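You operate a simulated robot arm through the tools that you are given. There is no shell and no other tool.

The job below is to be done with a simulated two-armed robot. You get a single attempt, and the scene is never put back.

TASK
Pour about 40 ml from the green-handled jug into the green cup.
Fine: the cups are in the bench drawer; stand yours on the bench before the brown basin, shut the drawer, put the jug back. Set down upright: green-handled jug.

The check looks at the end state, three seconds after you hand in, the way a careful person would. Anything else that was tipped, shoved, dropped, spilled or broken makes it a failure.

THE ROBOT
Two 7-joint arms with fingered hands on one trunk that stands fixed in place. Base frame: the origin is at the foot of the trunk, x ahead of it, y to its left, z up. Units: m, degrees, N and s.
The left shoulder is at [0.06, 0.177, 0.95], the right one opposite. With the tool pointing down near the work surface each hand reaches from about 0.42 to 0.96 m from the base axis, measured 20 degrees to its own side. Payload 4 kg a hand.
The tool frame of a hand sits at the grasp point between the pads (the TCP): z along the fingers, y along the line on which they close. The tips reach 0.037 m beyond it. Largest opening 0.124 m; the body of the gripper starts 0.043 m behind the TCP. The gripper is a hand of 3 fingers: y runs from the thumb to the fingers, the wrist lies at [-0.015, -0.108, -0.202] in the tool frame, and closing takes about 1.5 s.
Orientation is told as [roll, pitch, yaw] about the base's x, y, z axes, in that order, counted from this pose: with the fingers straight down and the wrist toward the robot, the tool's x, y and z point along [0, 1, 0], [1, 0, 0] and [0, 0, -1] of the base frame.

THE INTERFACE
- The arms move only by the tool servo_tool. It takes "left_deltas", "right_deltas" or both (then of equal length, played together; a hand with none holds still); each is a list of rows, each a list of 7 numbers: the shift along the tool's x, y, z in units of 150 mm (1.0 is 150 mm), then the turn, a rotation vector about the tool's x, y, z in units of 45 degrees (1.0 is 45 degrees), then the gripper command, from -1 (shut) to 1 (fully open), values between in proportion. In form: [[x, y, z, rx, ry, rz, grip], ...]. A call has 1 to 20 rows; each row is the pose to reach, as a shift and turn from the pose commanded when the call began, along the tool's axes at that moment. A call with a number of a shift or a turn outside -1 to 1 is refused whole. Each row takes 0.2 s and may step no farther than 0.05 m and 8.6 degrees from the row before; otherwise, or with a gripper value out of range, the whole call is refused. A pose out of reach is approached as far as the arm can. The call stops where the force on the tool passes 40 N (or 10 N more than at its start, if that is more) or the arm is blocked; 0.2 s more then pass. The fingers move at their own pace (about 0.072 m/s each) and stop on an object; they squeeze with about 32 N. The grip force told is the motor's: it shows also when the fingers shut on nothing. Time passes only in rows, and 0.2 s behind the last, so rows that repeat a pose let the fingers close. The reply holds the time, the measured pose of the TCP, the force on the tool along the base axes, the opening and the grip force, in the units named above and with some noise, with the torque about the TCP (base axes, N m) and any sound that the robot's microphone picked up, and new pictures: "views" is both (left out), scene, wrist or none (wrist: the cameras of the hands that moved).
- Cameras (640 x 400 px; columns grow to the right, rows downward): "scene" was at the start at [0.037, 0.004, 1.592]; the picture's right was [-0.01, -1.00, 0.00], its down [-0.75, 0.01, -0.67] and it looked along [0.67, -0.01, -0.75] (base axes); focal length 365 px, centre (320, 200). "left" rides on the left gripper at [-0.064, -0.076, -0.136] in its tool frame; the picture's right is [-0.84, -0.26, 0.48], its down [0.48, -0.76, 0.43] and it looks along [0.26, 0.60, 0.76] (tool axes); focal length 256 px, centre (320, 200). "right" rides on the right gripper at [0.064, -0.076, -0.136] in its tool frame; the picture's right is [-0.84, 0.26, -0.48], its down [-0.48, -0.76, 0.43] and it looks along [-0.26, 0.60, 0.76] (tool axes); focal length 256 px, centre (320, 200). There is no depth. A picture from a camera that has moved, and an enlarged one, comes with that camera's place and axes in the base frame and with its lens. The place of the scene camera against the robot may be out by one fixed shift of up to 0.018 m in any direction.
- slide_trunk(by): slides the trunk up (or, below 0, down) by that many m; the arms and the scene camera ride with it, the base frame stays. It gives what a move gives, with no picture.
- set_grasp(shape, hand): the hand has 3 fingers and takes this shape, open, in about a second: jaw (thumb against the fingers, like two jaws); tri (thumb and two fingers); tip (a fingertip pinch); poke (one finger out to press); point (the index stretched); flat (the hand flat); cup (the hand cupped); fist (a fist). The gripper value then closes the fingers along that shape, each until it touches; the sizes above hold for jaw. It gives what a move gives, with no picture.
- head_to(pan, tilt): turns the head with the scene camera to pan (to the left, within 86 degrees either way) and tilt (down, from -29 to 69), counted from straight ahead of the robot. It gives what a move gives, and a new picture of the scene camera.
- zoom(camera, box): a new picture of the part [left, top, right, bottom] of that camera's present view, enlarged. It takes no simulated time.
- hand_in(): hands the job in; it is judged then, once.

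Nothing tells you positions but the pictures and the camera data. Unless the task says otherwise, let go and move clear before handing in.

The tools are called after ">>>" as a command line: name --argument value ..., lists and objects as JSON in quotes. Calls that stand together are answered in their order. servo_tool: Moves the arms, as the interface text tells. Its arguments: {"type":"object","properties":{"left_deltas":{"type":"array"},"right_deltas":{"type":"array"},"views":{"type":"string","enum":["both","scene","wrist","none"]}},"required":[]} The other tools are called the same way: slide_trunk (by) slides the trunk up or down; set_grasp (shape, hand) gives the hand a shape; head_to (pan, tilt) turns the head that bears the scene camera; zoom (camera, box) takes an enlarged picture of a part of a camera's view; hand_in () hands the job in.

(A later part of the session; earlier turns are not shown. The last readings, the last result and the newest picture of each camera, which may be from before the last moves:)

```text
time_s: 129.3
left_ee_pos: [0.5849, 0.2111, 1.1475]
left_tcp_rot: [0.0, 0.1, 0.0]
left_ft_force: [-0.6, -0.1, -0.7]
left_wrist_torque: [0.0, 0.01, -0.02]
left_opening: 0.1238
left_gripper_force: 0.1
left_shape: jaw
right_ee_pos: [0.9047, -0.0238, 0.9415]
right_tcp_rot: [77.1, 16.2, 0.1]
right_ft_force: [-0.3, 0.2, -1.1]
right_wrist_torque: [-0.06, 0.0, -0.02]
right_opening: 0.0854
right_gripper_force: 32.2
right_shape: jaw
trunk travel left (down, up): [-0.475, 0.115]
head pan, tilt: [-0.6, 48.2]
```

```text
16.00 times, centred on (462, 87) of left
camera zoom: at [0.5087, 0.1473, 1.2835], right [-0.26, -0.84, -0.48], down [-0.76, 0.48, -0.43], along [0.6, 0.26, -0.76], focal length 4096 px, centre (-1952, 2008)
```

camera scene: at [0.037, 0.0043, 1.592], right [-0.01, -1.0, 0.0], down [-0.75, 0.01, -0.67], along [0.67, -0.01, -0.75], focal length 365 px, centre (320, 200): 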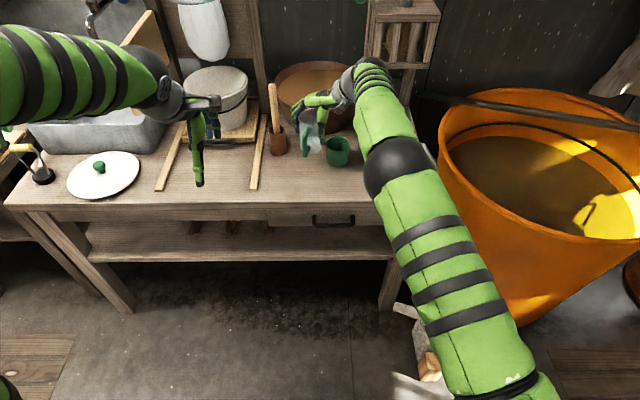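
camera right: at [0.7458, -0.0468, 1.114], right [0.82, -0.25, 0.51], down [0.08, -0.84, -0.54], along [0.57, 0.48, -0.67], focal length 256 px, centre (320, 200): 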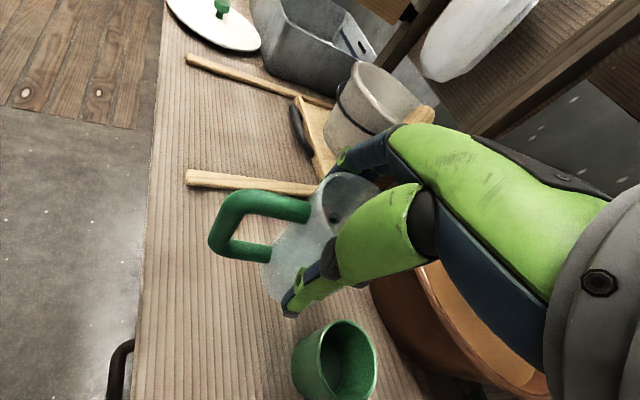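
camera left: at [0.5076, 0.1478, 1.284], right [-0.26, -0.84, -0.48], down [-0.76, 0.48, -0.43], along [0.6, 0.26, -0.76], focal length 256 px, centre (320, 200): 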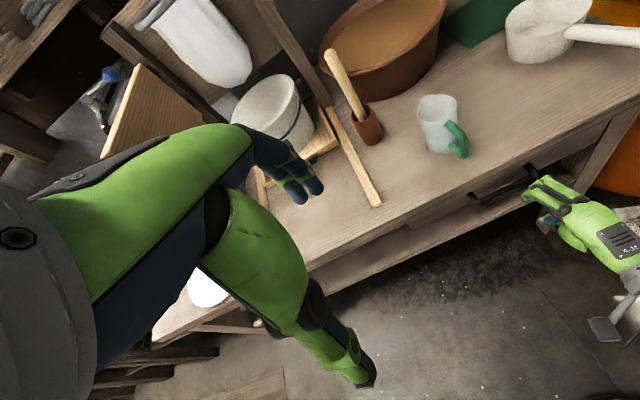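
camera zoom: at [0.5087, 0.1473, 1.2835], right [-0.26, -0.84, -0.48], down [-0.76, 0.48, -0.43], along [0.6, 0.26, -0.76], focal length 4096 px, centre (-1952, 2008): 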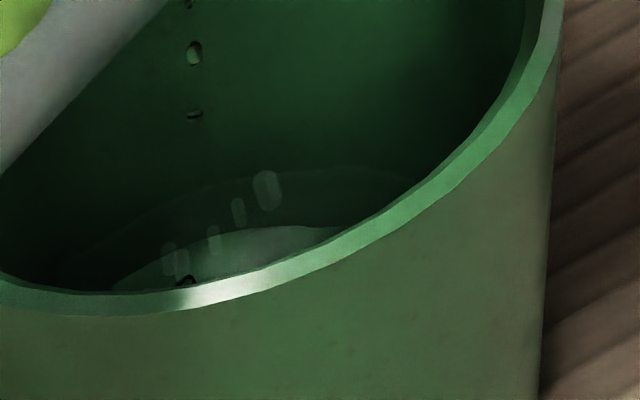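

The level has crept up as planned. I'll tip the jug back, pausing over the cup for the last drips.

>>> servo_tool --right_deltas '[[0, 0, 0, -0.033, -0.1, -0.014, -1], [0, 0, 0, -0.066, -0.2, -0.028, -1], [0, 0, 0, -0.099, -0.3, -0.042, -1], [0, 0, 0, -0.137, -0.418, -0.059, -1], [0, 0, 0, -0.137, -0.418, -0.059, -1], [0, 0, 0, -0.137, -0.418, -0.059, -1], [0, 0, 0, -0.137, -0.418, -0.059, -1]]' --views "none"

>>> zoom --camera "left" --box '[452, 80, 472, 94]'

>>> zoom --camera "scene" --box '[300, 110, 370, 170]'

```text
time_s: 130.9
left_ee_pos: [0.5838, 0.2108, 1.1474]
left_tcp_rot: [0.0, 0.0, 0.0]
left_ft_force: [-0.3, 0.2, -0.3]
left_wrist_torque: [0.01, -0.02, -0.02]
left_opening: 0.1239
left_gripper_force: 0.1
left_shape: jaw
right_ee_pos: [0.9047, -0.0248, 0.9414]
right_tcp_rot: [57.1, 11.3, -4.7]
right_ft_force: [0.2, 0.2, -0.5]
right_wrist_torque: [-0.08, 0.0, 0.01]
right_opening: 0.0856
right_gripper_force: 31.9
right_shape: jaw
trunk travel left (down, up): [-0.475, 0.115]
head pan, tilt: [-0.6, 48.2]
```

```text
16.00 times, centred on (462, 87) of left
camera zoom: at [0.5087, 0.1474, 1.2835], right [-0.26, -0.84, -0.48], down [-0.76, 0.48, -0.43], along [0.6, 0.26, -0.76], focal length 4096 px, centre (-1952, 2008)
```

zoom: 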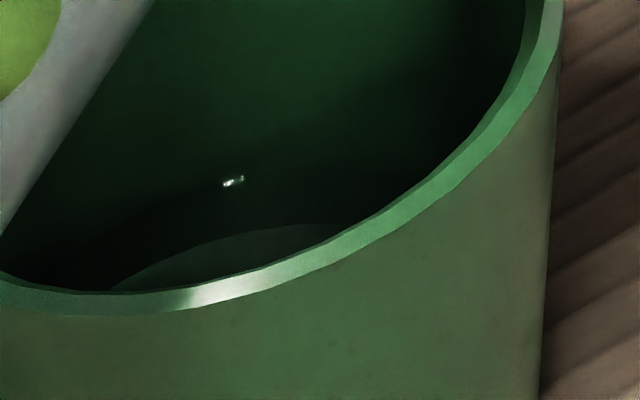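

```text
6.67 times, centred on (335, 140) of scene
camera zoom: at [0.0372, 0.0041, 1.592], right [-0.01, -1.0, 0.0], down [-0.75, 0.01, -0.67], along [0.67, -0.01, -0.75], focal length 2431 px, centre (220, 600)
```

zoom: 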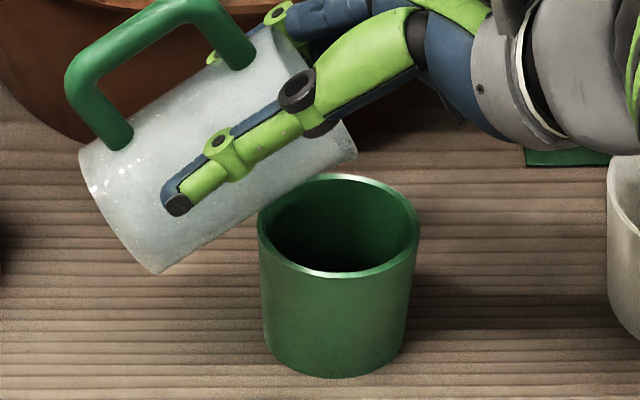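

The jug lip is clean. I'll return to the upright viewing pose and measure the cup again.

>>> servo_tool --right_deltas '[[0.07, -0.017, -0.045, -0.0515, -0.157, -0.022, -1], [0.14, -0.034, -0.09, -0.103, -0.314, -0.044, -1], [0.22, -0.053, -0.142, -0.1545, -0.471, -0.066, -1], [0.22, -0.053, -0.142, -0.206, -0.6277, -0.088, -1], [0.22, -0.053, -0.142, -0.206, -0.6277, -0.088, -1]]' --views "none"

>>> servo_tool --right_deltas '[[0.028, -0.1, 0.007, -0.0515, -0.157, -0.022, -1], [0.055, -0.2, 0.014, -0.103, -0.314, -0.044, -1], [0.083, -0.3, 0.021, -0.1545, -0.471, -0.066, -1], [0.11, -0.402, 0.026, -0.206, -0.6277, -0.088, -1]]' --views "none"

>>> servo_tool --right_deltas '[[0, 0, 0, 0, 0.023, -0.165, -1], [0, 0, 0, 0, 0.046, -0.33, -1], [0, 0, 0, 0, 0.07, -0.495, -1], [0, 0, 0, 0, 0.093, -0.66, -1], [0, 0, 0, 0, 0.116, -0.825, -1], [0, 0, 0, 0, 0.139, -0.99, -1]]' --views "none"

>>> servo_tool --right_deltas '[[0, 0, 0, 0, 0.022, -0.16, -1], [0, 0, 0, 0, 0.045, -0.32, -1], [0, 0, 0, 0, 0.067, -0.48, -1], [0, 0, 0, 0, 0.067, -0.48, -1]]'

>>> zoom --camera "right" --box '[320, 330, 370, 392]'

>>> zoom --camera "right" --box '[330, 345, 360, 375]'

>>> zoom --camera "scene" --box '[260, 90, 390, 200]'

```text
time_s: 132.1
left_ee_pos: [0.5839, 0.2127, 1.1478]
left_tcp_rot: [0.0, 0.0, 0.1]
left_ft_force: [-0.2, -0.5, 0.6]
left_wrist_torque: [-0.01, -0.02, -0.03]
left_opening: 0.1239
left_gripper_force: 0.2
left_shape: jaw
right_ee_pos: [0.9038, -0.0257, 0.9826]
right_tcp_rot: [28.3, 1.9, -8.1]
right_ft_force: [0.4, 0.3, -1.4]
right_wrist_torque: [-0.03, 0.03, 0.04]
right_opening: 0.0855
right_gripper_force: 31.7
right_shape: jaw
trunk travel left (down, up): [-0.475, 0.115]
head pan, tilt: [-0.6, 48.2]
```

```text
time_s: 133.1
left_ee_pos: [0.5845, 0.2122, 1.1466]
left_tcp_rot: [0.0, -0.1, -0.1]
left_ft_force: [0.0, -0.1, -0.7]
left_wrist_torque: [0.01, 0.02, 0.02]
left_opening: 0.124
left_gripper_force: 0.1
left_shape: jaw
right_ee_pos: [0.8467, 0.0017, 0.9886]
right_tcp_rot: [-0.1, -8.0, -6.6]
right_ft_force: [0.6, 0.8, -0.9]
right_wrist_torque: [0.01, 0.06, 0.01]
right_opening: 0.0851
right_gripper_force: 32.2
right_shape: jaw
trunk travel left (down, up): [-0.475, 0.115]
head pan, tilt: [-0.6, 48.2]
```

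```text
time_s: 134.5
left_ee_pos: [0.5843, 0.2109, 1.1471]
left_tcp_rot: [-0.1, 0.0, 0.0]
left_ft_force: [-0.6, -0.2, 0.0]
left_wrist_torque: [-0.01, -0.01, -0.02]
left_opening: 0.1236
left_gripper_force: 0.1
left_shape: jaw
right_ee_pos: [0.8482, 0.0007, 0.9888]
right_tcp_rot: [0.0, -8.0, 38.5]
right_ft_force: [-0.9, -0.2, -1.0]
right_wrist_torque: [0.0, 0.02, 0.0]
right_opening: 0.0851
right_gripper_force: 32.1
right_shape: jaw
trunk travel left (down, up): [-0.475, 0.115]
head pan, tilt: [-0.6, 48.2]
```

```text
time_s: 135.5
left_ee_pos: [0.5846, 0.213, 1.1464]
left_tcp_rot: [0.0, 0.0, 0.0]
left_ft_force: [0.4, -0.2, 0.1]
left_wrist_torque: [-0.01, -0.01, 0.0]
left_opening: 0.1236
left_gripper_force: 0.0
left_shape: jaw
right_ee_pos: [0.8473, 0.0002, 0.9883]
right_tcp_rot: [0.0, -7.9, 60.3]
right_ft_force: [-0.5, -0.6, -1.0]
right_wrist_torque: [-0.01, -0.03, -0.01]
right_opening: 0.0852
right_gripper_force: 31.1
right_shape: jaw
trunk travel left (down, up): [-0.475, 0.115]
head pan, tilt: [-0.6, 48.2]
camera scene: at [0.037, 0.0043, 1.592], right [-0.01, -1.0, 0.0], down [-0.75, 0.01, -0.67], along [0.67, -0.01, -0.75], focal length 365 px, centre (320, 200)
camera right: at [0.7452, -0.0503, 1.1139], right [0.82, -0.25, 0.51], down [0.08, -0.84, -0.54], along [0.57, 0.48, -0.67], focal length 256 px, centre (320, 200)
```

scene: 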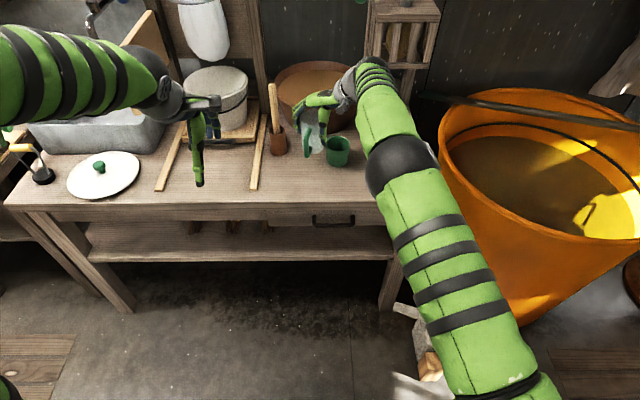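
right: 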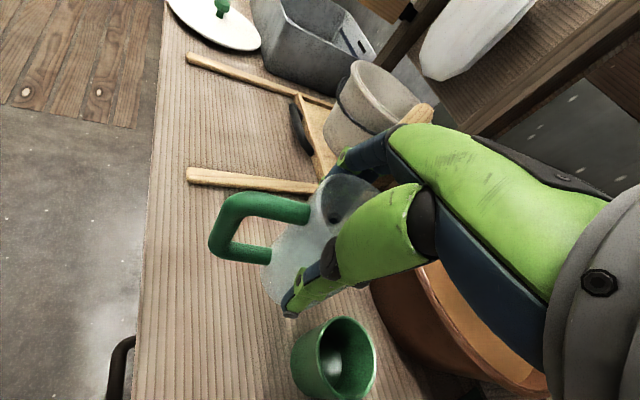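

```text
6.45 times, centred on (345, 361) of right
camera zoom: at [0.7452, -0.0503, 1.1139], right [0.82, -0.25, 0.51], down [0.08, -0.84, -0.54], along [0.57, 0.48, -0.67], focal length 1652 px, centre (159, -839)
```

zoom: 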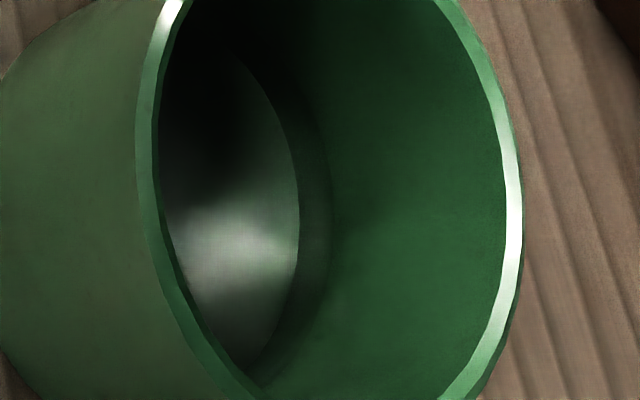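

```text
13.33 times, centred on (345, 360) of right
camera zoom: at [0.7452, -0.0503, 1.1139], right [0.82, -0.25, 0.51], down [0.08, -0.84, -0.54], along [0.57, 0.48, -0.67], focal length 3413 px, centre (-13, -1933)
```

zoom: 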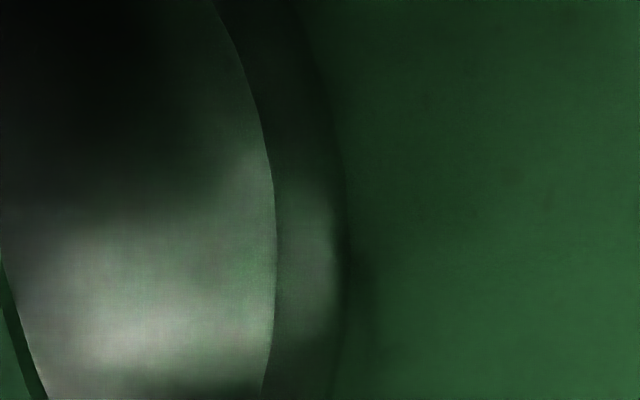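

```text
3.64 times, centred on (325, 145) of scene
camera zoom: at [0.037, 0.0043, 1.592], right [-0.01, -1.0, 0.0], down [-0.75, 0.01, -0.67], along [0.67, -0.01, -0.75], focal length 1326 px, centre (302, 400)
```

zoom: 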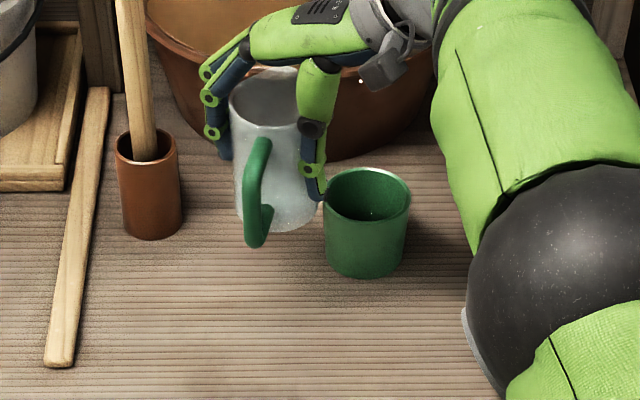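

The depth now reads about 13 mm, and together with the pour angles and force readings I estimate 38–40 ml. That's close enough to 40, so I'll put the jug back. First I'll check how the jug hangs in the hand.

>>> zoom --camera "scene" --box '[285, 100, 355, 165]'

>>> zoom --camera "left" --box '[390, 10, 510, 110]'

>>> zoom --camera "right" --box '[190, 150, 390, 310]'

```text
6.15 times, centred on (320, 132) of scene
camera zoom: at [0.037, 0.0043, 1.592], right [-0.01, -1.0, 0.0], down [-0.75, 0.01, -0.67], along [0.67, -0.01, -0.75], focal length 2244 px, centre (320, 615)
```

zoom: 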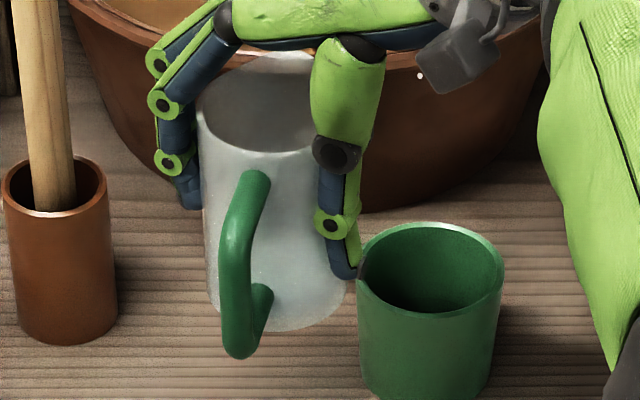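

```text
4.00 times, centred on (450, 60) of left
camera zoom: at [0.5085, 0.1475, 1.2836], right [-0.26, -0.84, -0.48], down [-0.76, 0.48, -0.43], along [0.6, 0.26, -0.76], focal length 1024 px, centre (-200, 760)
```

zoom: 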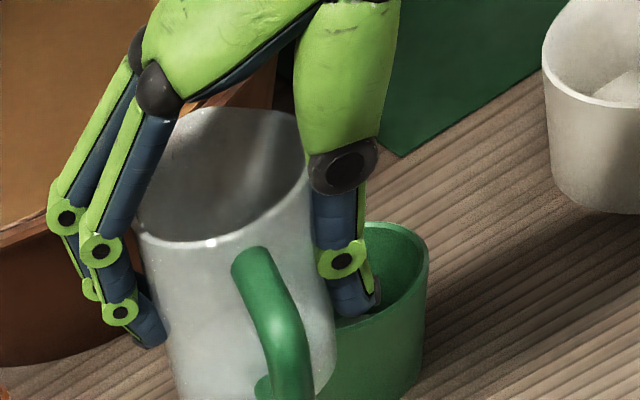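

```text
2.50 times, centred on (290, 230) of right
camera zoom: at [0.7452, -0.0503, 1.1139], right [0.82, -0.25, 0.51], down [0.08, -0.84, -0.54], along [0.57, 0.48, -0.67], focal length 640 px, centre (395, 125)
```

zoom: 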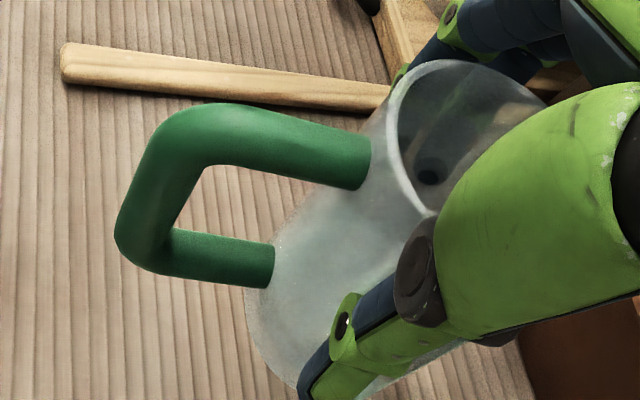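

The jug hangs within a couple of degrees of upright. I'll turn it 12° back to its original heading and lower it toward its original spot at about (0.854, 0.011).

>>> servo_tool --right_deltas '[[-0.025, 0.018, 0.003, 0, 0.019, -0.132, -1], [-0.049, 0.035, 0.005, 0, 0.037, -0.264, -1], [-0.049, 0.007, 0.2, 0, 0.037, -0.264, -1], [-0.049, -0.02, 0.4, 0, 0.037, -0.264, -1], [-0.049, -0.048, 0.599, 0, 0.037, -0.264, -1]]'

>>> zoom --camera "scene" --box '[275, 105, 375, 195]'

>>> zoom --camera "left" --box '[390, 40, 510, 150]'

```text
time_s: 136.7
left_ee_pos: [0.5848, 0.2136, 1.1477]
left_tcp_rot: [-0.1, 0.0, 0.0]
left_ft_force: [0.0, -0.2, 0.1]
left_wrist_torque: [-0.02, -0.01, 0.0]
left_opening: 0.1239
left_gripper_force: 0.0
left_shape: jaw
right_ee_pos: [0.8492, 0.0027, 0.8971]
right_tcp_rot: [0.0, -7.8, 72.1]
right_ft_force: [-0.8, -0.1, -1.1]
right_wrist_torque: [0.01, -0.06, 0.03]
right_opening: 0.0853
right_gripper_force: 31.9
right_shape: jaw
right hand out of reach, approached as far as the arm can: row 2, 3, 4, 5
trunk travel left (down, up): [-0.475, 0.115]
head pan, tilt: [-0.6, 48.2]
camera scene: at [0.0366, 0.0054, 1.592], right [-0.01, -1.0, 0.0], down [-0.75, 0.01, -0.67], along [0.67, -0.01, -0.75], focal length 365 px, centre (320, 200)
camera right: at [0.7596, -0.0674, 1.0223], right [0.85, -0.08, 0.51], down [0.25, -0.81, -0.54], along [0.46, 0.59, -0.67], focal length 256 px, centre (320, 200)
```

scene: 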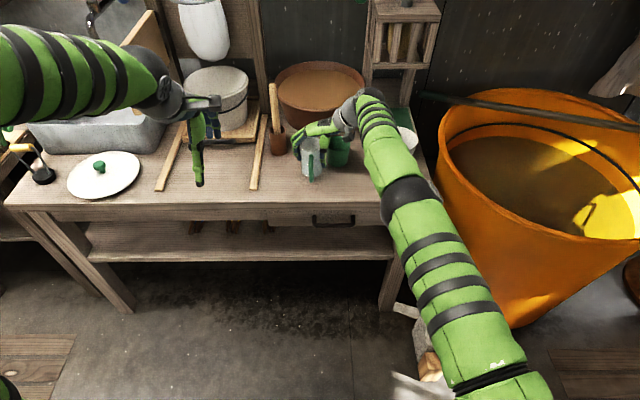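
right: 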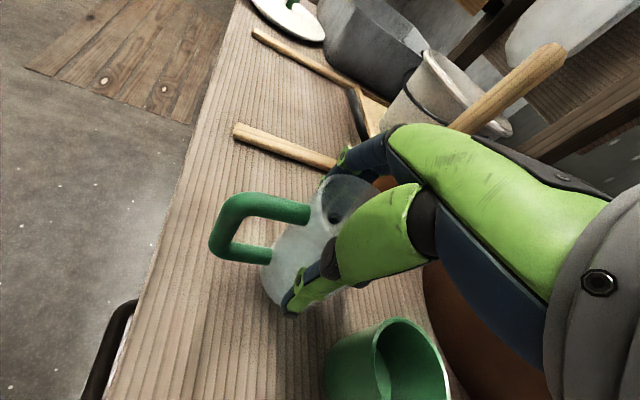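

```text
4.44 times, centred on (325, 150) of scene
camera zoom: at [0.0366, 0.0054, 1.592], right [-0.01, -1.0, 0.0], down [-0.75, 0.01, -0.67], along [0.67, -0.01, -0.75], focal length 1621 px, centre (298, 422)
```

zoom: 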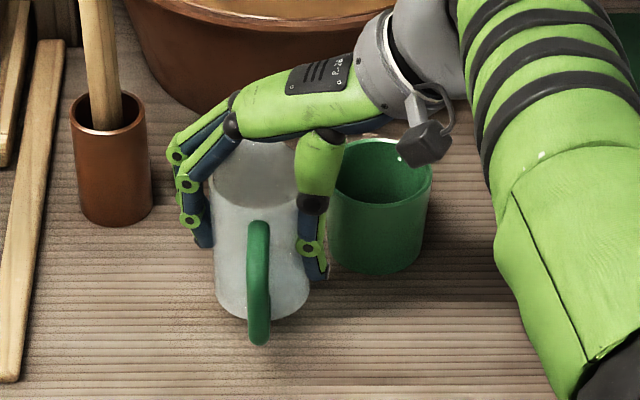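

```text
3.64 times, centred on (450, 95) of left
camera zoom: at [0.5082, 0.1486, 1.2837], right [-0.26, -0.84, -0.48], down [-0.76, 0.48, -0.44], along [0.6, 0.25, -0.76], focal length 931 px, centre (-153, 582)
```

zoom: 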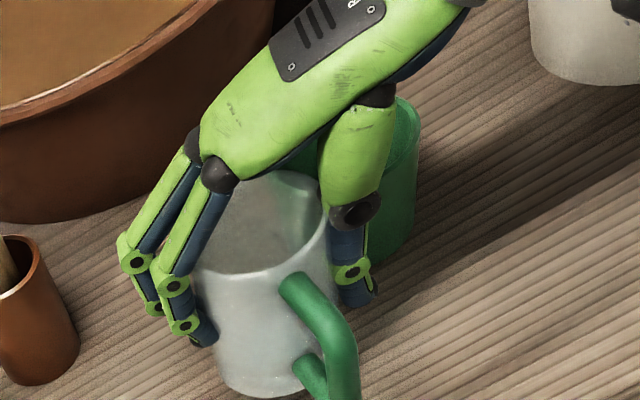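

The jug's heading matches the original again, and it's about 2.5 cm above the bench and 5 mm too far left. I'll correct that and lower it.

>>> servo_tool --right_deltas '[[-0.005, -0.025, 0.06, 0, 0, 0, -1], [-0.01, -0.048, 0.115, 0, 0, 0, -1], [-0.01, -0.048, 0.115, 0, 0, 0, -1]]' --views "none"

>>> servo_tool --right_deltas '[[0, -0.002, 0.013, 0, 0, 0, -1], [0, -0.004, 0.026, 0, 0, 0, -1]]' --views "none"

```text
time_s: 137.5
left_ee_pos: [0.5853, 0.2121, 1.1461]
left_tcp_rot: [-0.1, -0.1, -0.1]
left_ft_force: [-0.2, 0.0, -0.6]
left_wrist_torque: [0.02, -0.01, 0.0]
left_opening: 0.1237
left_gripper_force: 0.1
left_shape: jaw
right_ee_pos: [0.8509, -0.0033, 0.8803]
right_tcp_rot: [0.0, -8.0, 72.4]
right_ft_force: [-0.7, -0.2, -1.2]
right_wrist_torque: [-0.04, 0.02, -0.01]
right_opening: 0.0852
right_gripper_force: 31.6
right_shape: jaw
trunk travel left (down, up): [-0.475, 0.115]
head pan, tilt: [-0.6, 48.2]
```

```text
time_s: 138.1
left_ee_pos: [0.585, 0.2118, 1.1467]
left_tcp_rot: [0.0, 0.0, 0.1]
left_ft_force: [0.6, -0.8, -0.1]
left_wrist_torque: [0.01, 0.03, 0.03]
left_opening: 0.1239
left_gripper_force: 0.0
left_shape: jaw
right_ee_pos: [0.8508, -0.0027, 0.8752]
right_tcp_rot: [0.0, -8.0, 72.3]
right_ft_force: [-0.5, -0.1, -1.2]
right_wrist_torque: [0.0, 0.02, 0.01]
right_opening: 0.0848
right_gripper_force: 31.7
right_shape: jaw
trunk travel left (down, up): [-0.475, 0.115]
head pan, tilt: [-0.6, 48.2]
```

>>> servo_tool --right_deltas '[[0, -0.002, 0.01, 0, 0, 0, -1], [0, -0.003, 0.02, 0, 0, 0, -1]]' --views "none"

>>> zoom --camera "scene" --box '[275, 105, 375, 195]'

```text
time_s: 138.7
left_ee_pos: [0.584, 0.2123, 1.1462]
left_tcp_rot: [-0.1, 0.0, 0.0]
left_ft_force: [0.6, -0.8, 0.0]
left_wrist_torque: [0.04, 0.02, 0.02]
left_opening: 0.1234
left_gripper_force: 0.0
left_shape: jaw
right_ee_pos: [0.8506, -0.003, 0.8743]
right_tcp_rot: [-0.1, -7.9, 72.2]
right_ft_force: [1.6, 0.1, 4.9]
right_wrist_torque: [0.06, -0.03, -0.01]
right_opening: 0.0849
right_gripper_force: 31.5
right_shape: jaw
trunk travel left (down, up): [-0.475, 0.115]
head pan, tilt: [-0.6, 48.2]
```

```text
4.44 times, centred on (325, 150) of scene
camera zoom: at [0.0368, 0.0041, 1.5921], right [-0.01, -1.0, 0.0], down [-0.75, 0.01, -0.67], along [0.67, -0.01, -0.75], focal length 1621 px, centre (298, 422)
```

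zoom: 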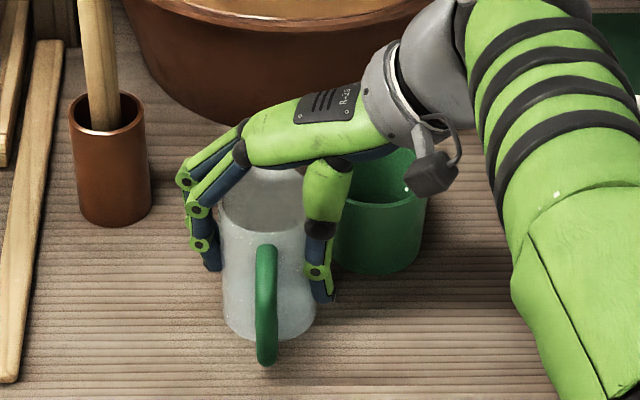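

The jug's base is on the bench, contact is nearly centred, and it looks upright on its original spot. I'll open the fingers slowly.

>>> servo_tool --right_deltas '[[0, 0, 0, 0, 0, 0, 0.36], [0, 0, 0, 0, 0, 0, 0.39], [0, 0, 0, 0, 0, 0, 0.43], [0, 0, 0, 0, 0, 0, 0.5], [0, 0, 0, 0, 0, 0, 0.6], [0, 0, 0, 0, 0, 0, 0.72], [0, 0, 0, 0, 0, 0, 0.8], [0, 0, 0, 0, 0, 0, 0.8]]'

>>> zoom --camera "scene" --box '[275, 105, 375, 195]'

>>> zoom --camera "left" --box '[390, 40, 510, 150]'

```text
time_s: 140.5
left_ee_pos: [0.5847, 0.2114, 1.1475]
left_tcp_rot: [0.0, 0.0, 0.0]
left_ft_force: [-0.1, 0.1, -0.3]
left_wrist_torque: [-0.01, 0.0, 0.01]
left_opening: 0.124
left_gripper_force: 0.2
left_shape: jaw
right_ee_pos: [0.8504, -0.0038, 0.8734]
right_tcp_rot: [-0.1, -8.0, 72.2]
right_ft_force: [0.4, 1.0, 0.1]
right_wrist_torque: [0.02, -0.03, 0.02]
right_opening: 0.1115
right_gripper_force: 0.2
right_shape: jaw
trunk travel left (down, up): [-0.475, 0.115]
head pan, tilt: [-0.6, 48.2]
camera scene: at [0.0371, 0.0041, 1.592], right [-0.01, -1.0, 0.0], down [-0.75, 0.01, -0.67], along [0.67, -0.01, -0.75], focal length 365 px, centre (320, 200)
camera right: at [0.7613, -0.0738, 0.9984], right [0.85, -0.08, 0.51], down [0.25, -0.81, -0.54], along [0.46, 0.59, -0.67], focal length 256 px, centre (320, 200)
```

scene: 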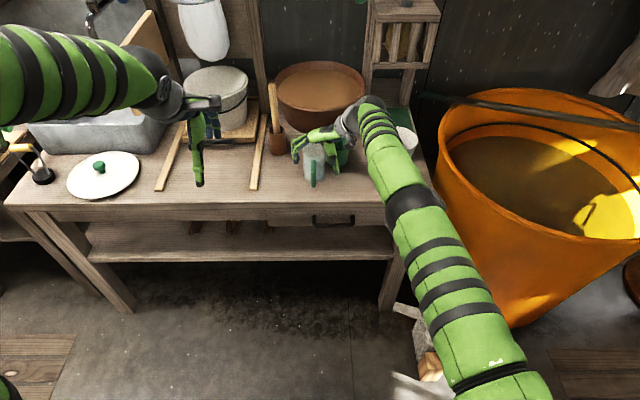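
right: 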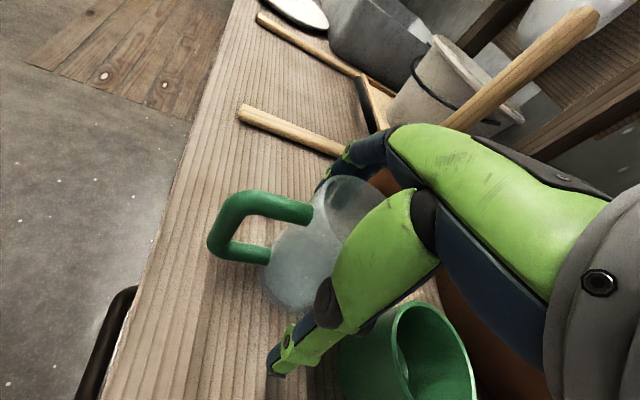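

```text
4.44 times, centred on (325, 150) of scene
camera zoom: at [0.0371, 0.0041, 1.592], right [-0.01, -1.0, 0.0], down [-0.75, 0.01, -0.67], along [0.67, -0.01, -0.75], focal length 1621 px, centre (298, 422)
```

zoom: 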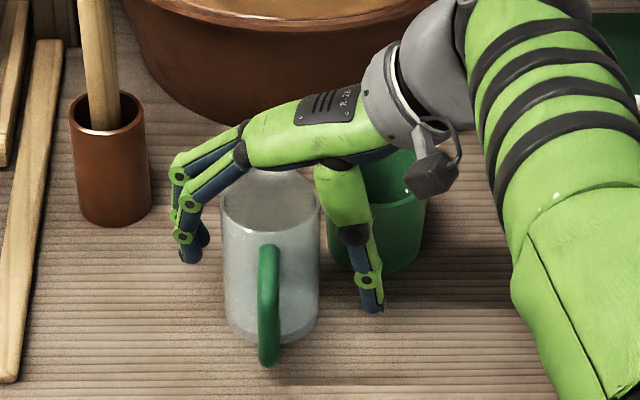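

```text
3.64 times, centred on (450, 95) of left
camera zoom: at [0.5086, 0.1474, 1.2836], right [-0.26, -0.84, -0.48], down [-0.76, 0.48, -0.43], along [0.6, 0.26, -0.76], focal length 931 px, centre (-153, 582)
```

zoom: 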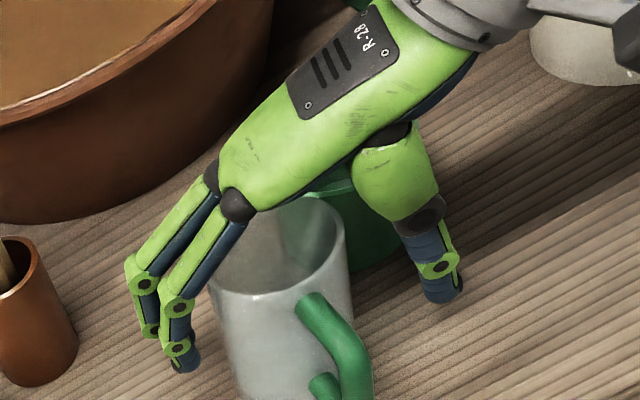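

The jug stands free and upright. I'll lift the hand straight up.

>>> servo_tool --right_deltas '[[0, 0.018, -0.132, 0, 0, 0, 0.8], [0, 0.045, -0.33, 0, 0, 0, 0.8], [0, 0.073, -0.53, 0, 0, 0, 0.8], [0, 0.1, -0.727, 0, 0, 0, 0.8], [0, 0.125, -0.91, 0, 0, 0, 0.8]]'

>>> zoom --camera "scene" --box '[275, 105, 375, 195]'

>>> zoom --camera "left" --box '[390, 40, 510, 150]'

```text
time_s: 141.7
left_ee_pos: [0.5849, 0.2112, 1.1473]
left_tcp_rot: [0.0, 0.0, 0.1]
left_ft_force: [0.3, -0.1, -0.6]
left_wrist_torque: [-0.02, 0.04, -0.01]
left_opening: 0.1238
left_gripper_force: 0.0
left_shape: jaw
right_ee_pos: [0.8488, -0.0062, 1.0087]
right_tcp_rot: [0.0, -8.0, 72.2]
right_ft_force: [-0.1, 1.1, 0.2]
right_wrist_torque: [0.02, 0.05, -0.04]
right_opening: 0.1114
right_gripper_force: 0.1
right_shape: jaw
trunk travel left (down, up): [-0.475, 0.115]
head pan, tilt: [-0.6, 48.2]
camera scene: at [0.0375, 0.0032, 1.5919], right [-0.01, -1.0, 0.0], down [-0.75, 0.01, -0.67], along [0.67, -0.01, -0.75], focal length 365 px, centre (320, 200)
camera right: at [0.76, -0.0755, 1.1345], right [0.85, -0.08, 0.51], down [0.25, -0.81, -0.54], along [0.46, 0.59, -0.67], focal length 256 px, centre (320, 200)
```

scene: 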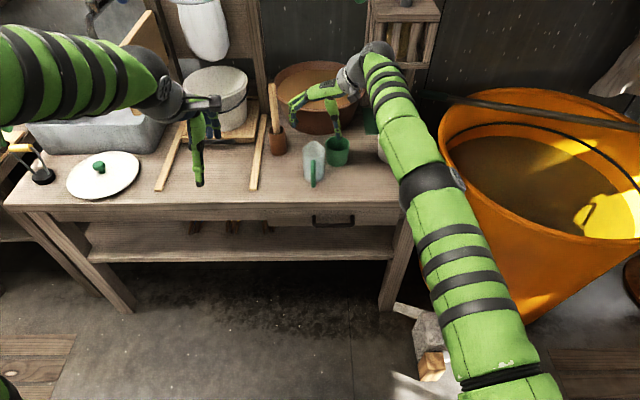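
right: 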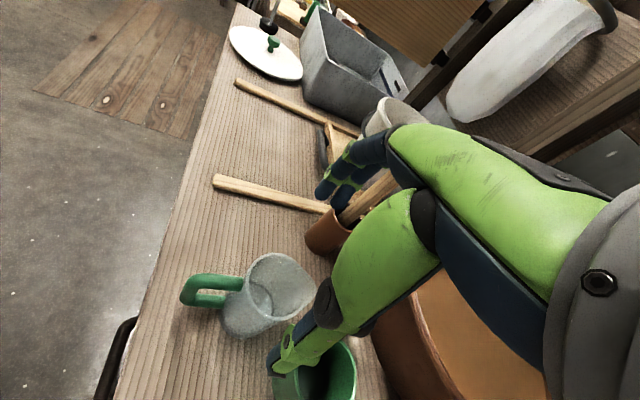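

```text
4.44 times, centred on (325, 150) of scene
camera zoom: at [0.0375, 0.0032, 1.5919], right [-0.01, -1.0, 0.0], down [-0.75, 0.01, -0.67], along [0.67, -0.01, -0.75], focal length 1621 px, centre (298, 422)
```

zoom: 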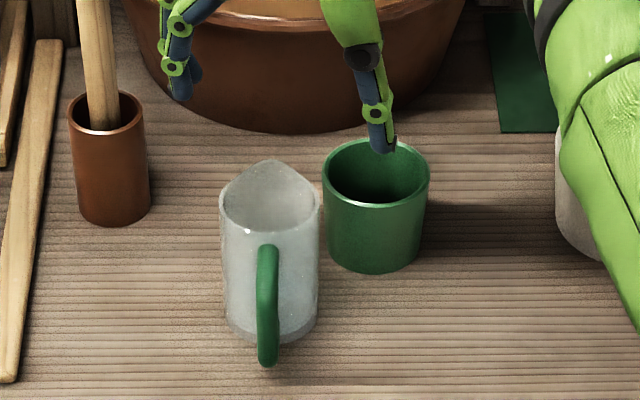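

```text
3.64 times, centred on (450, 95) of left
camera zoom: at [0.5089, 0.1465, 1.2835], right [-0.26, -0.84, -0.48], down [-0.76, 0.48, -0.43], along [0.6, 0.26, -0.76], focal length 931 px, centre (-153, 582)
```

zoom: 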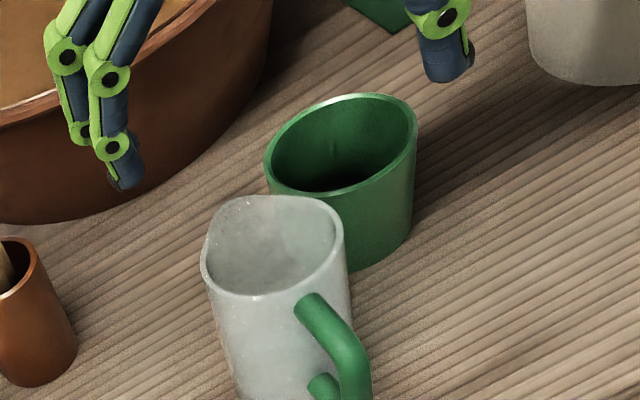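

The jug is back on its spot, upright, with its handle toward the robot. I'll swing the right hand to the overhead viewpoint from earlier to look into both the jug and the cup.

>>> servo_tool --right_deltas '[[0, 0.01, -0.07, 0.09, 0, 0, 0.6], [0, 0.02, -0.14, 0.178, 0, 0, 0.4]]' --views "none"

>>> servo_tool --right_deltas '[[0, 0, 0, 0, 0, 0.167, 0.2], [0, 0, 0, 0, 0, 0.333, 0], [0, 0, 0, 0, 0, 0.5, 0], [-0.12, 0.0, 0, 0, 0, 0.667, 0], [-0.25, 0.0, 0, 0, 0, 0.833, 0], [-0.38, 0.0, 0, 0, 0, 1.0, 0]]' --views "none"

>>> servo_tool --right_deltas '[[-0.1, 0.0, 0, 0, 0, 0.13, 0], [-0.2, 0.0, 0, 0, 0, 0.267, 0]]'

```text
time_s: 142.3
left_ee_pos: [0.5837, 0.2118, 1.1478]
left_tcp_rot: [0.0, -0.1, 0.0]
left_ft_force: [0.9, 0.3, 1.0]
left_wrist_torque: [0.0, 0.0, -0.02]
left_opening: 0.1237
left_gripper_force: 0.1
left_shape: jaw
right_ee_pos: [0.83, -0.0037, 1.0284]
right_tcp_rot: [0.0, 0.1, 72.3]
right_ft_force: [-0.1, -0.3, -0.7]
right_wrist_torque: [0.0, 0.03, 0.01]
right_opening: 0.087
right_gripper_force: 0.0
right_shape: jaw
right hand out of reach, approached as far as the arm can: row 1, 2
trunk travel left (down, up): [-0.475, 0.115]
head pan, tilt: [-0.6, 48.2]
```

```text
time_s: 143.7
left_ee_pos: [0.5849, 0.2117, 1.1464]
left_tcp_rot: [0.0, 0.0, 0.0]
left_ft_force: [-1.0, 0.9, 0.3]
left_wrist_torque: [0.02, 0.01, -0.03]
left_opening: 0.1236
left_gripper_force: 0.1
left_shape: jaw
right_ee_pos: [0.8944, -0.0197, 1.0321]
right_tcp_rot: [0.0, 0.1, 27.2]
right_ft_force: [-0.2, 0.6, -0.4]
right_wrist_torque: [-0.03, -0.03, -0.01]
right_opening: 0.0624
right_gripper_force: 0.1
right_shape: jaw
right hand out of reach, approached as far as the arm can: row 1, 2, 3, 4, 5, 6
trunk travel left (down, up): [-0.475, 0.115]
head pan, tilt: [-0.6, 48.2]
```

```text
time_s: 144.3
left_ee_pos: [0.5848, 0.2126, 1.1477]
left_tcp_rot: [0.0, 0.0, 0.0]
left_ft_force: [1.0, -0.2, -1.1]
left_wrist_torque: [0.01, 0.02, -0.02]
left_opening: 0.1236
left_gripper_force: 0.2
left_shape: jaw
right_ee_pos: [0.9077, -0.0459, 1.0294]
right_tcp_rot: [0.0, 0.1, 15.1]
right_ft_force: [0.0, 0.9, -0.7]
right_wrist_torque: [-0.02, 0.01, -0.01]
right_opening: 0.0623
right_gripper_force: 0.0
right_shape: jaw
trunk travel left (down, up): [-0.475, 0.115]
head pan, tilt: [-0.6, 48.2]
camera scene: at [0.0369, 0.0045, 1.592], right [-0.01, -1.0, 0.0], down [-0.75, 0.01, -0.67], along [0.67, -0.01, -0.75], focal length 365 px, centre (320, 200)
camera right: at [0.8182, -0.0057, 1.1679], right [0.47, -0.74, 0.48], down [-0.61, -0.67, -0.43], along [0.64, -0.09, -0.76], focal length 256 px, centre (320, 200)
```

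scene: 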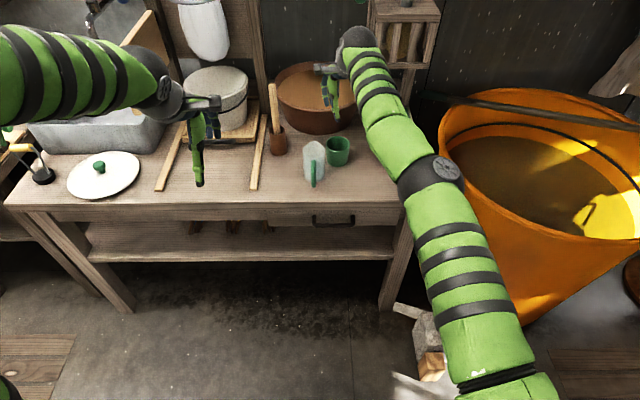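
right: 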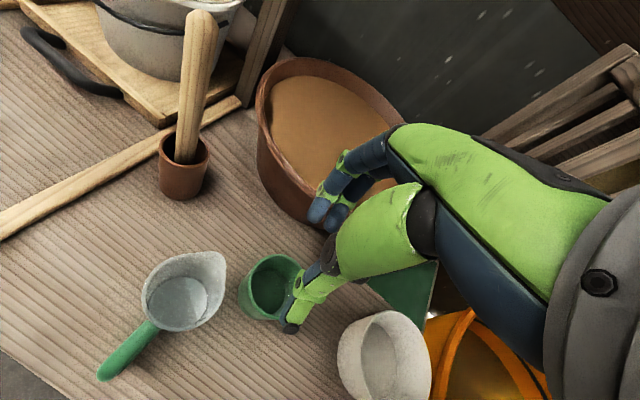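

Both vessels are visible from above. I'll magnify each.

>>> zoom --camera "right" --box '[125, 240, 235, 340]'

>>> zoom --camera "right" --box '[230, 245, 310, 330]'

>>> zoom --camera "right" --box '[150, 270, 210, 330]'

```text
4.00 times, centred on (180, 290) of right
camera zoom: at [0.8182, -0.0057, 1.1679], right [0.47, -0.74, 0.48], down [-0.61, -0.67, -0.43], along [0.64, -0.09, -0.76], focal length 1024 px, centre (880, -160)
```

zoom: 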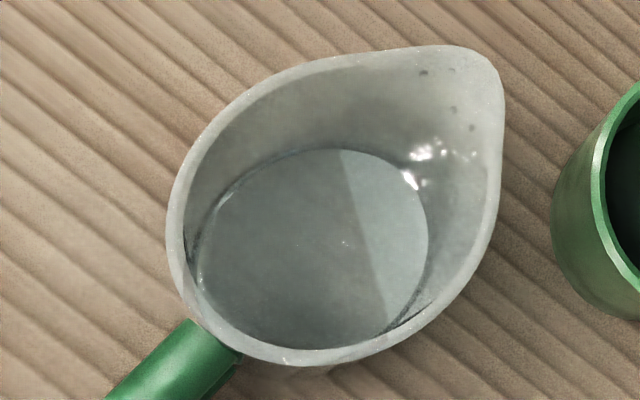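

```text
4.71 times, centred on (270, 288) of right
camera zoom: at [0.8182, -0.0057, 1.1679], right [0.47, -0.74, 0.48], down [-0.61, -0.67, -0.43], along [0.64, -0.09, -0.76], focal length 1205 px, centre (555, -212)
```

zoom: 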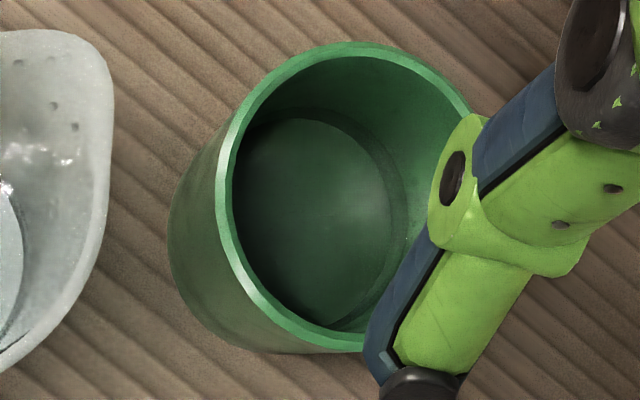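

```text
6.67 times, centred on (180, 300) of right
camera zoom: at [0.8182, -0.0057, 1.1679], right [0.47, -0.74, 0.48], down [-0.61, -0.67, -0.43], along [0.64, -0.09, -0.76], focal length 1707 px, centre (1253, -467)
```

zoom: 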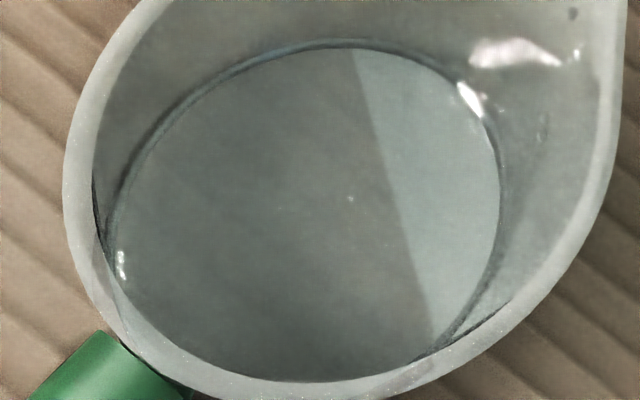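

There's a thin pool left in the jug. For a sound check I want the jug's water line from a close, oblique view. I'll bring the closed right hand to hover just right of the jug, above rim height.

>>> servo_tool --right_deltas '[[-0.02, -0.14, 0, 0, 0, 0, -0.5], [-0.045, -0.28, 0, 0, 0, 0, -1], [-0.067, -0.419, 0.1, 0, 0, 0, -1], [-0.067, -0.419, 0.25, 0, 0, 0, -1], [-0.067, -0.419, 0.4, 0, 0, 0, -1], [-0.067, -0.419, 0.52, 0, 0, 0, -1]]'

>>> zoom --camera "right" --box '[180, 180, 360, 340]'

```text
time_s: 145.7
left_ee_pos: [0.5839, 0.212, 1.1482]
left_tcp_rot: [0.0, 0.0, 0.0]
left_ft_force: [-0.3, -0.4, -0.8]
left_wrist_torque: [0.0, -0.03, 0.02]
left_opening: 0.1237
left_gripper_force: 0.1
left_shape: jaw
right_ee_pos: [0.9179, -0.061, 0.9562]
right_tcp_rot: [0.4, 0.1, 15.2]
right_ft_force: [0.4, -1.3, 0.0]
right_wrist_torque: [0.06, -0.02, 0.02]
right_opening: 0.0
right_gripper_force: 32.6
right_shape: jaw
right hand out of reach, approached as far as the arm can: row 1, 2, 3, 4, 5, 6
trunk travel left (down, up): [-0.475, 0.115]
head pan, tilt: [-0.6, 48.2]
camera scene: at [0.0373, 0.0043, 1.592], right [-0.01, -1.0, 0.0], down [-0.75, 0.01, -0.67], along [0.67, -0.01, -0.75], focal length 365 px, centre (320, 200)
camera right: at [0.8279, -0.0203, 1.0946], right [0.47, -0.74, 0.48], down [-0.61, -0.66, -0.44], along [0.64, -0.08, -0.76], focal length 256 px, centre (320, 200)
```

scene: 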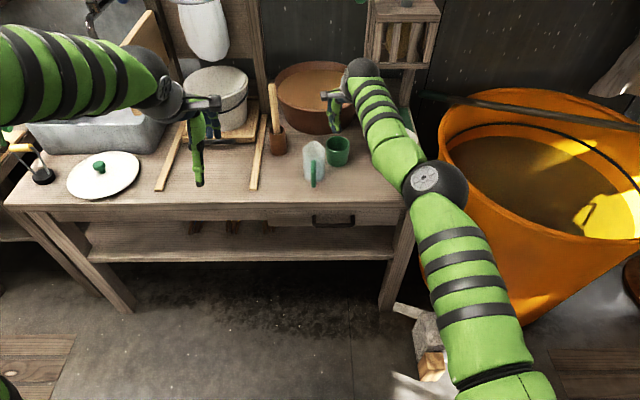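
right: 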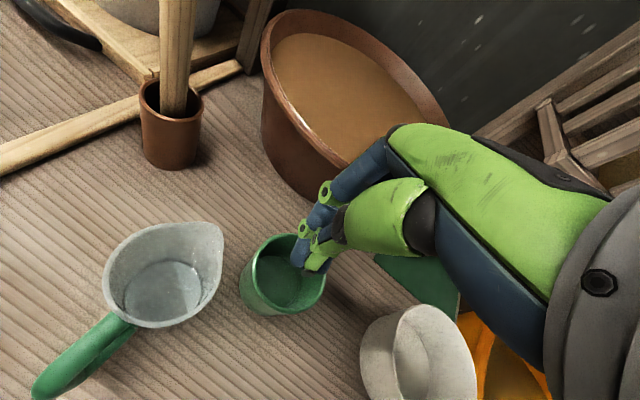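

```text
2.50 times, centred on (270, 260) of right
camera zoom: at [0.8279, -0.0203, 1.0946], right [0.47, -0.74, 0.48], down [-0.61, -0.66, -0.44], along [0.64, -0.08, -0.76], focal length 640 px, centre (445, 50)
```

zoom: 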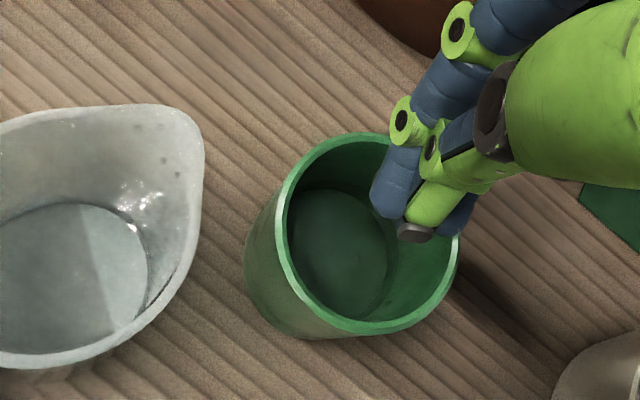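

The hand ended up above the cup instead of beside the jug, because the arm couldn't follow that path. Nothing was touched. I'll lift it straight up first.

>>> servo_tool --right_deltas '[[0, 0, -0.2, 0, 0, 0, -1], [0, 0, -0.4, 0, 0, 0, -1]]' --views "none"

>>> zoom --camera "scene" --box '[275, 80, 395, 190]'

```text
time_s: 146.3
left_ee_pos: [0.5843, 0.2118, 1.1483]
left_tcp_rot: [0.0, 0.0, 0.0]
left_ft_force: [0.3, 0.7, -0.2]
left_wrist_torque: [0.0, -0.03, 0.0]
left_opening: 0.1235
left_gripper_force: 0.0
left_shape: jaw
right_ee_pos: [0.9111, -0.0624, 1.0128]
right_tcp_rot: [0.1, 0.2, 15.1]
right_ft_force: [0.9, 0.1, 0.4]
right_wrist_torque: [0.0, -0.01, 0.01]
right_opening: 0.0
right_gripper_force: 31.9
right_shape: jaw
right hand out of reach, approached as far as the arm can: row 2
trunk travel left (down, up): [-0.475, 0.115]
head pan, tilt: [-0.6, 48.2]
```

```text
3.64 times, centred on (335, 135) of scene
camera zoom: at [0.0369, 0.0037, 1.5919], right [-0.01, -1.0, 0.0], down [-0.75, 0.01, -0.67], along [0.67, -0.01, -0.75], focal length 1326 px, centre (266, 436)
```

zoom: 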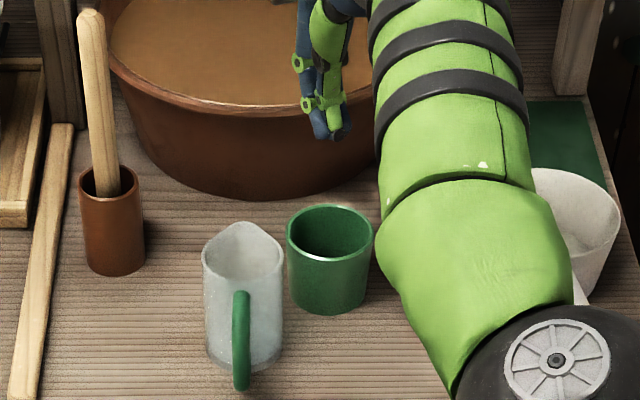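

>>> servo_tool --right_deltas '[[0.035, -0.13, 0, 0, 0, 0, -1], [0.07, -0.257, 0, 0, 0, 0, -1], [0.105, -0.386, 0, 0, 0, 0, -1]]' --views "none"

```text
time_s: 147.1
left_ee_pos: [0.5835, 0.2116, 1.1474]
left_tcp_rot: [0.0, -0.1, 0.0]
left_ft_force: [0.0, 0.0, 0.5]
left_wrist_torque: [0.01, 0.02, -0.05]
left_opening: 0.1233
left_gripper_force: 0.0
left_shape: jaw
right_ee_pos: [0.8514, -0.0618, 1.0144]
right_tcp_rot: [0.0, 0.2, 15.3]
right_ft_force: [-0.4, 0.4, -0.1]
right_wrist_torque: [0.01, 0.0, 0.01]
right_opening: 0.0002
right_gripper_force: 32.3
right_shape: jaw
trunk travel left (down, up): [-0.475, 0.115]
head pan, tilt: [-0.6, 48.2]
```

The arm responds normally again, and the hand is at (0.851, -0.062, 1.014), between the jug and the cup in plan. I'll lower it to z 0.955, keeping the fingertips above both rims, and look.

>>> servo_tool --right_deltas '[[-0.04, 0, 0.13, 0, 0, 0, -1], [-0.06, 0, 0.27, 0, 0, 0, -1], [-0.06, 0, 0.39, 0, 0, 0, -1]]'

>>> zoom --camera "right" --box '[200, 120, 380, 260]'

```text
time_s: 147.9
left_ee_pos: [0.5849, 0.2109, 1.147]
left_tcp_rot: [0.1, 0.0, 0.0]
left_ft_force: [-0.9, -0.3, -0.4]
left_wrist_torque: [-0.02, 0.02, -0.01]
left_opening: 0.1236
left_gripper_force: 0.1
left_shape: jaw
right_ee_pos: [0.8534, -0.0696, 0.9564]
right_tcp_rot: [-0.1, 0.0, 15.3]
right_ft_force: [-0.2, -0.5, -0.1]
right_wrist_torque: [-0.04, -0.01, 0.01]
right_opening: 0.0001
right_gripper_force: 31.6
right_shape: jaw
trunk travel left (down, up): [-0.475, 0.115]
head pan, tilt: [-0.6, 48.2]
camera scene: at [0.0372, 0.0041, 1.592], right [-0.01, -1.0, 0.0], down [-0.75, 0.01, -0.67], along [0.67, -0.01, -0.75], focal length 365 px, centre (320, 200)
camera right: at [0.7643, -0.0283, 1.0937], right [0.47, -0.74, 0.48], down [-0.61, -0.67, -0.43], along [0.64, -0.09, -0.76], focal length 256 px, centre (320, 200)
```

scene: 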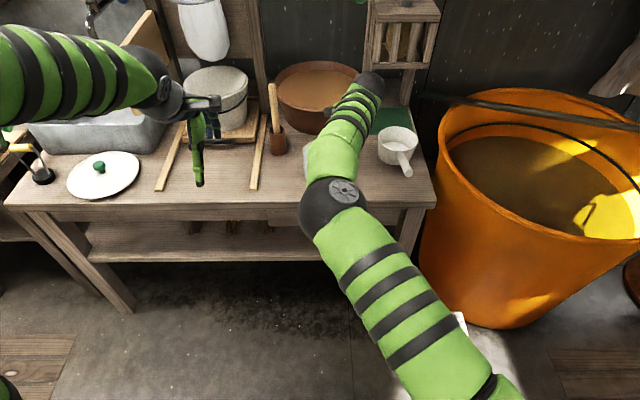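
right: 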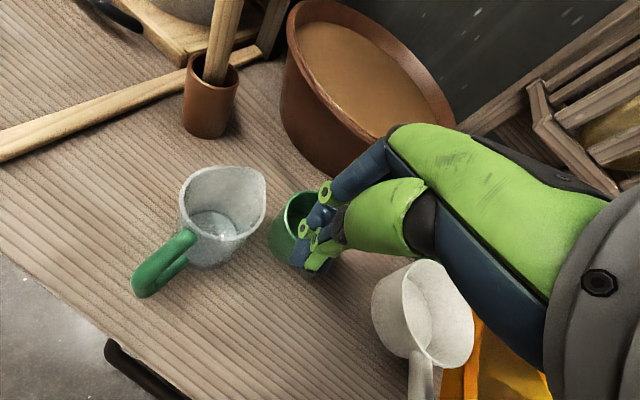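

```text
2.86 times, centred on (290, 190) of right
camera zoom: at [0.7643, -0.0283, 1.0937], right [0.47, -0.74, 0.48], down [-0.61, -0.67, -0.43], along [0.64, -0.09, -0.76], focal length 731 px, centre (406, 229)
```

zoom: 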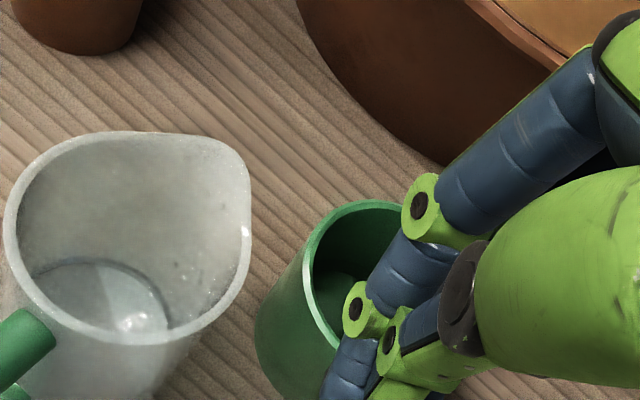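

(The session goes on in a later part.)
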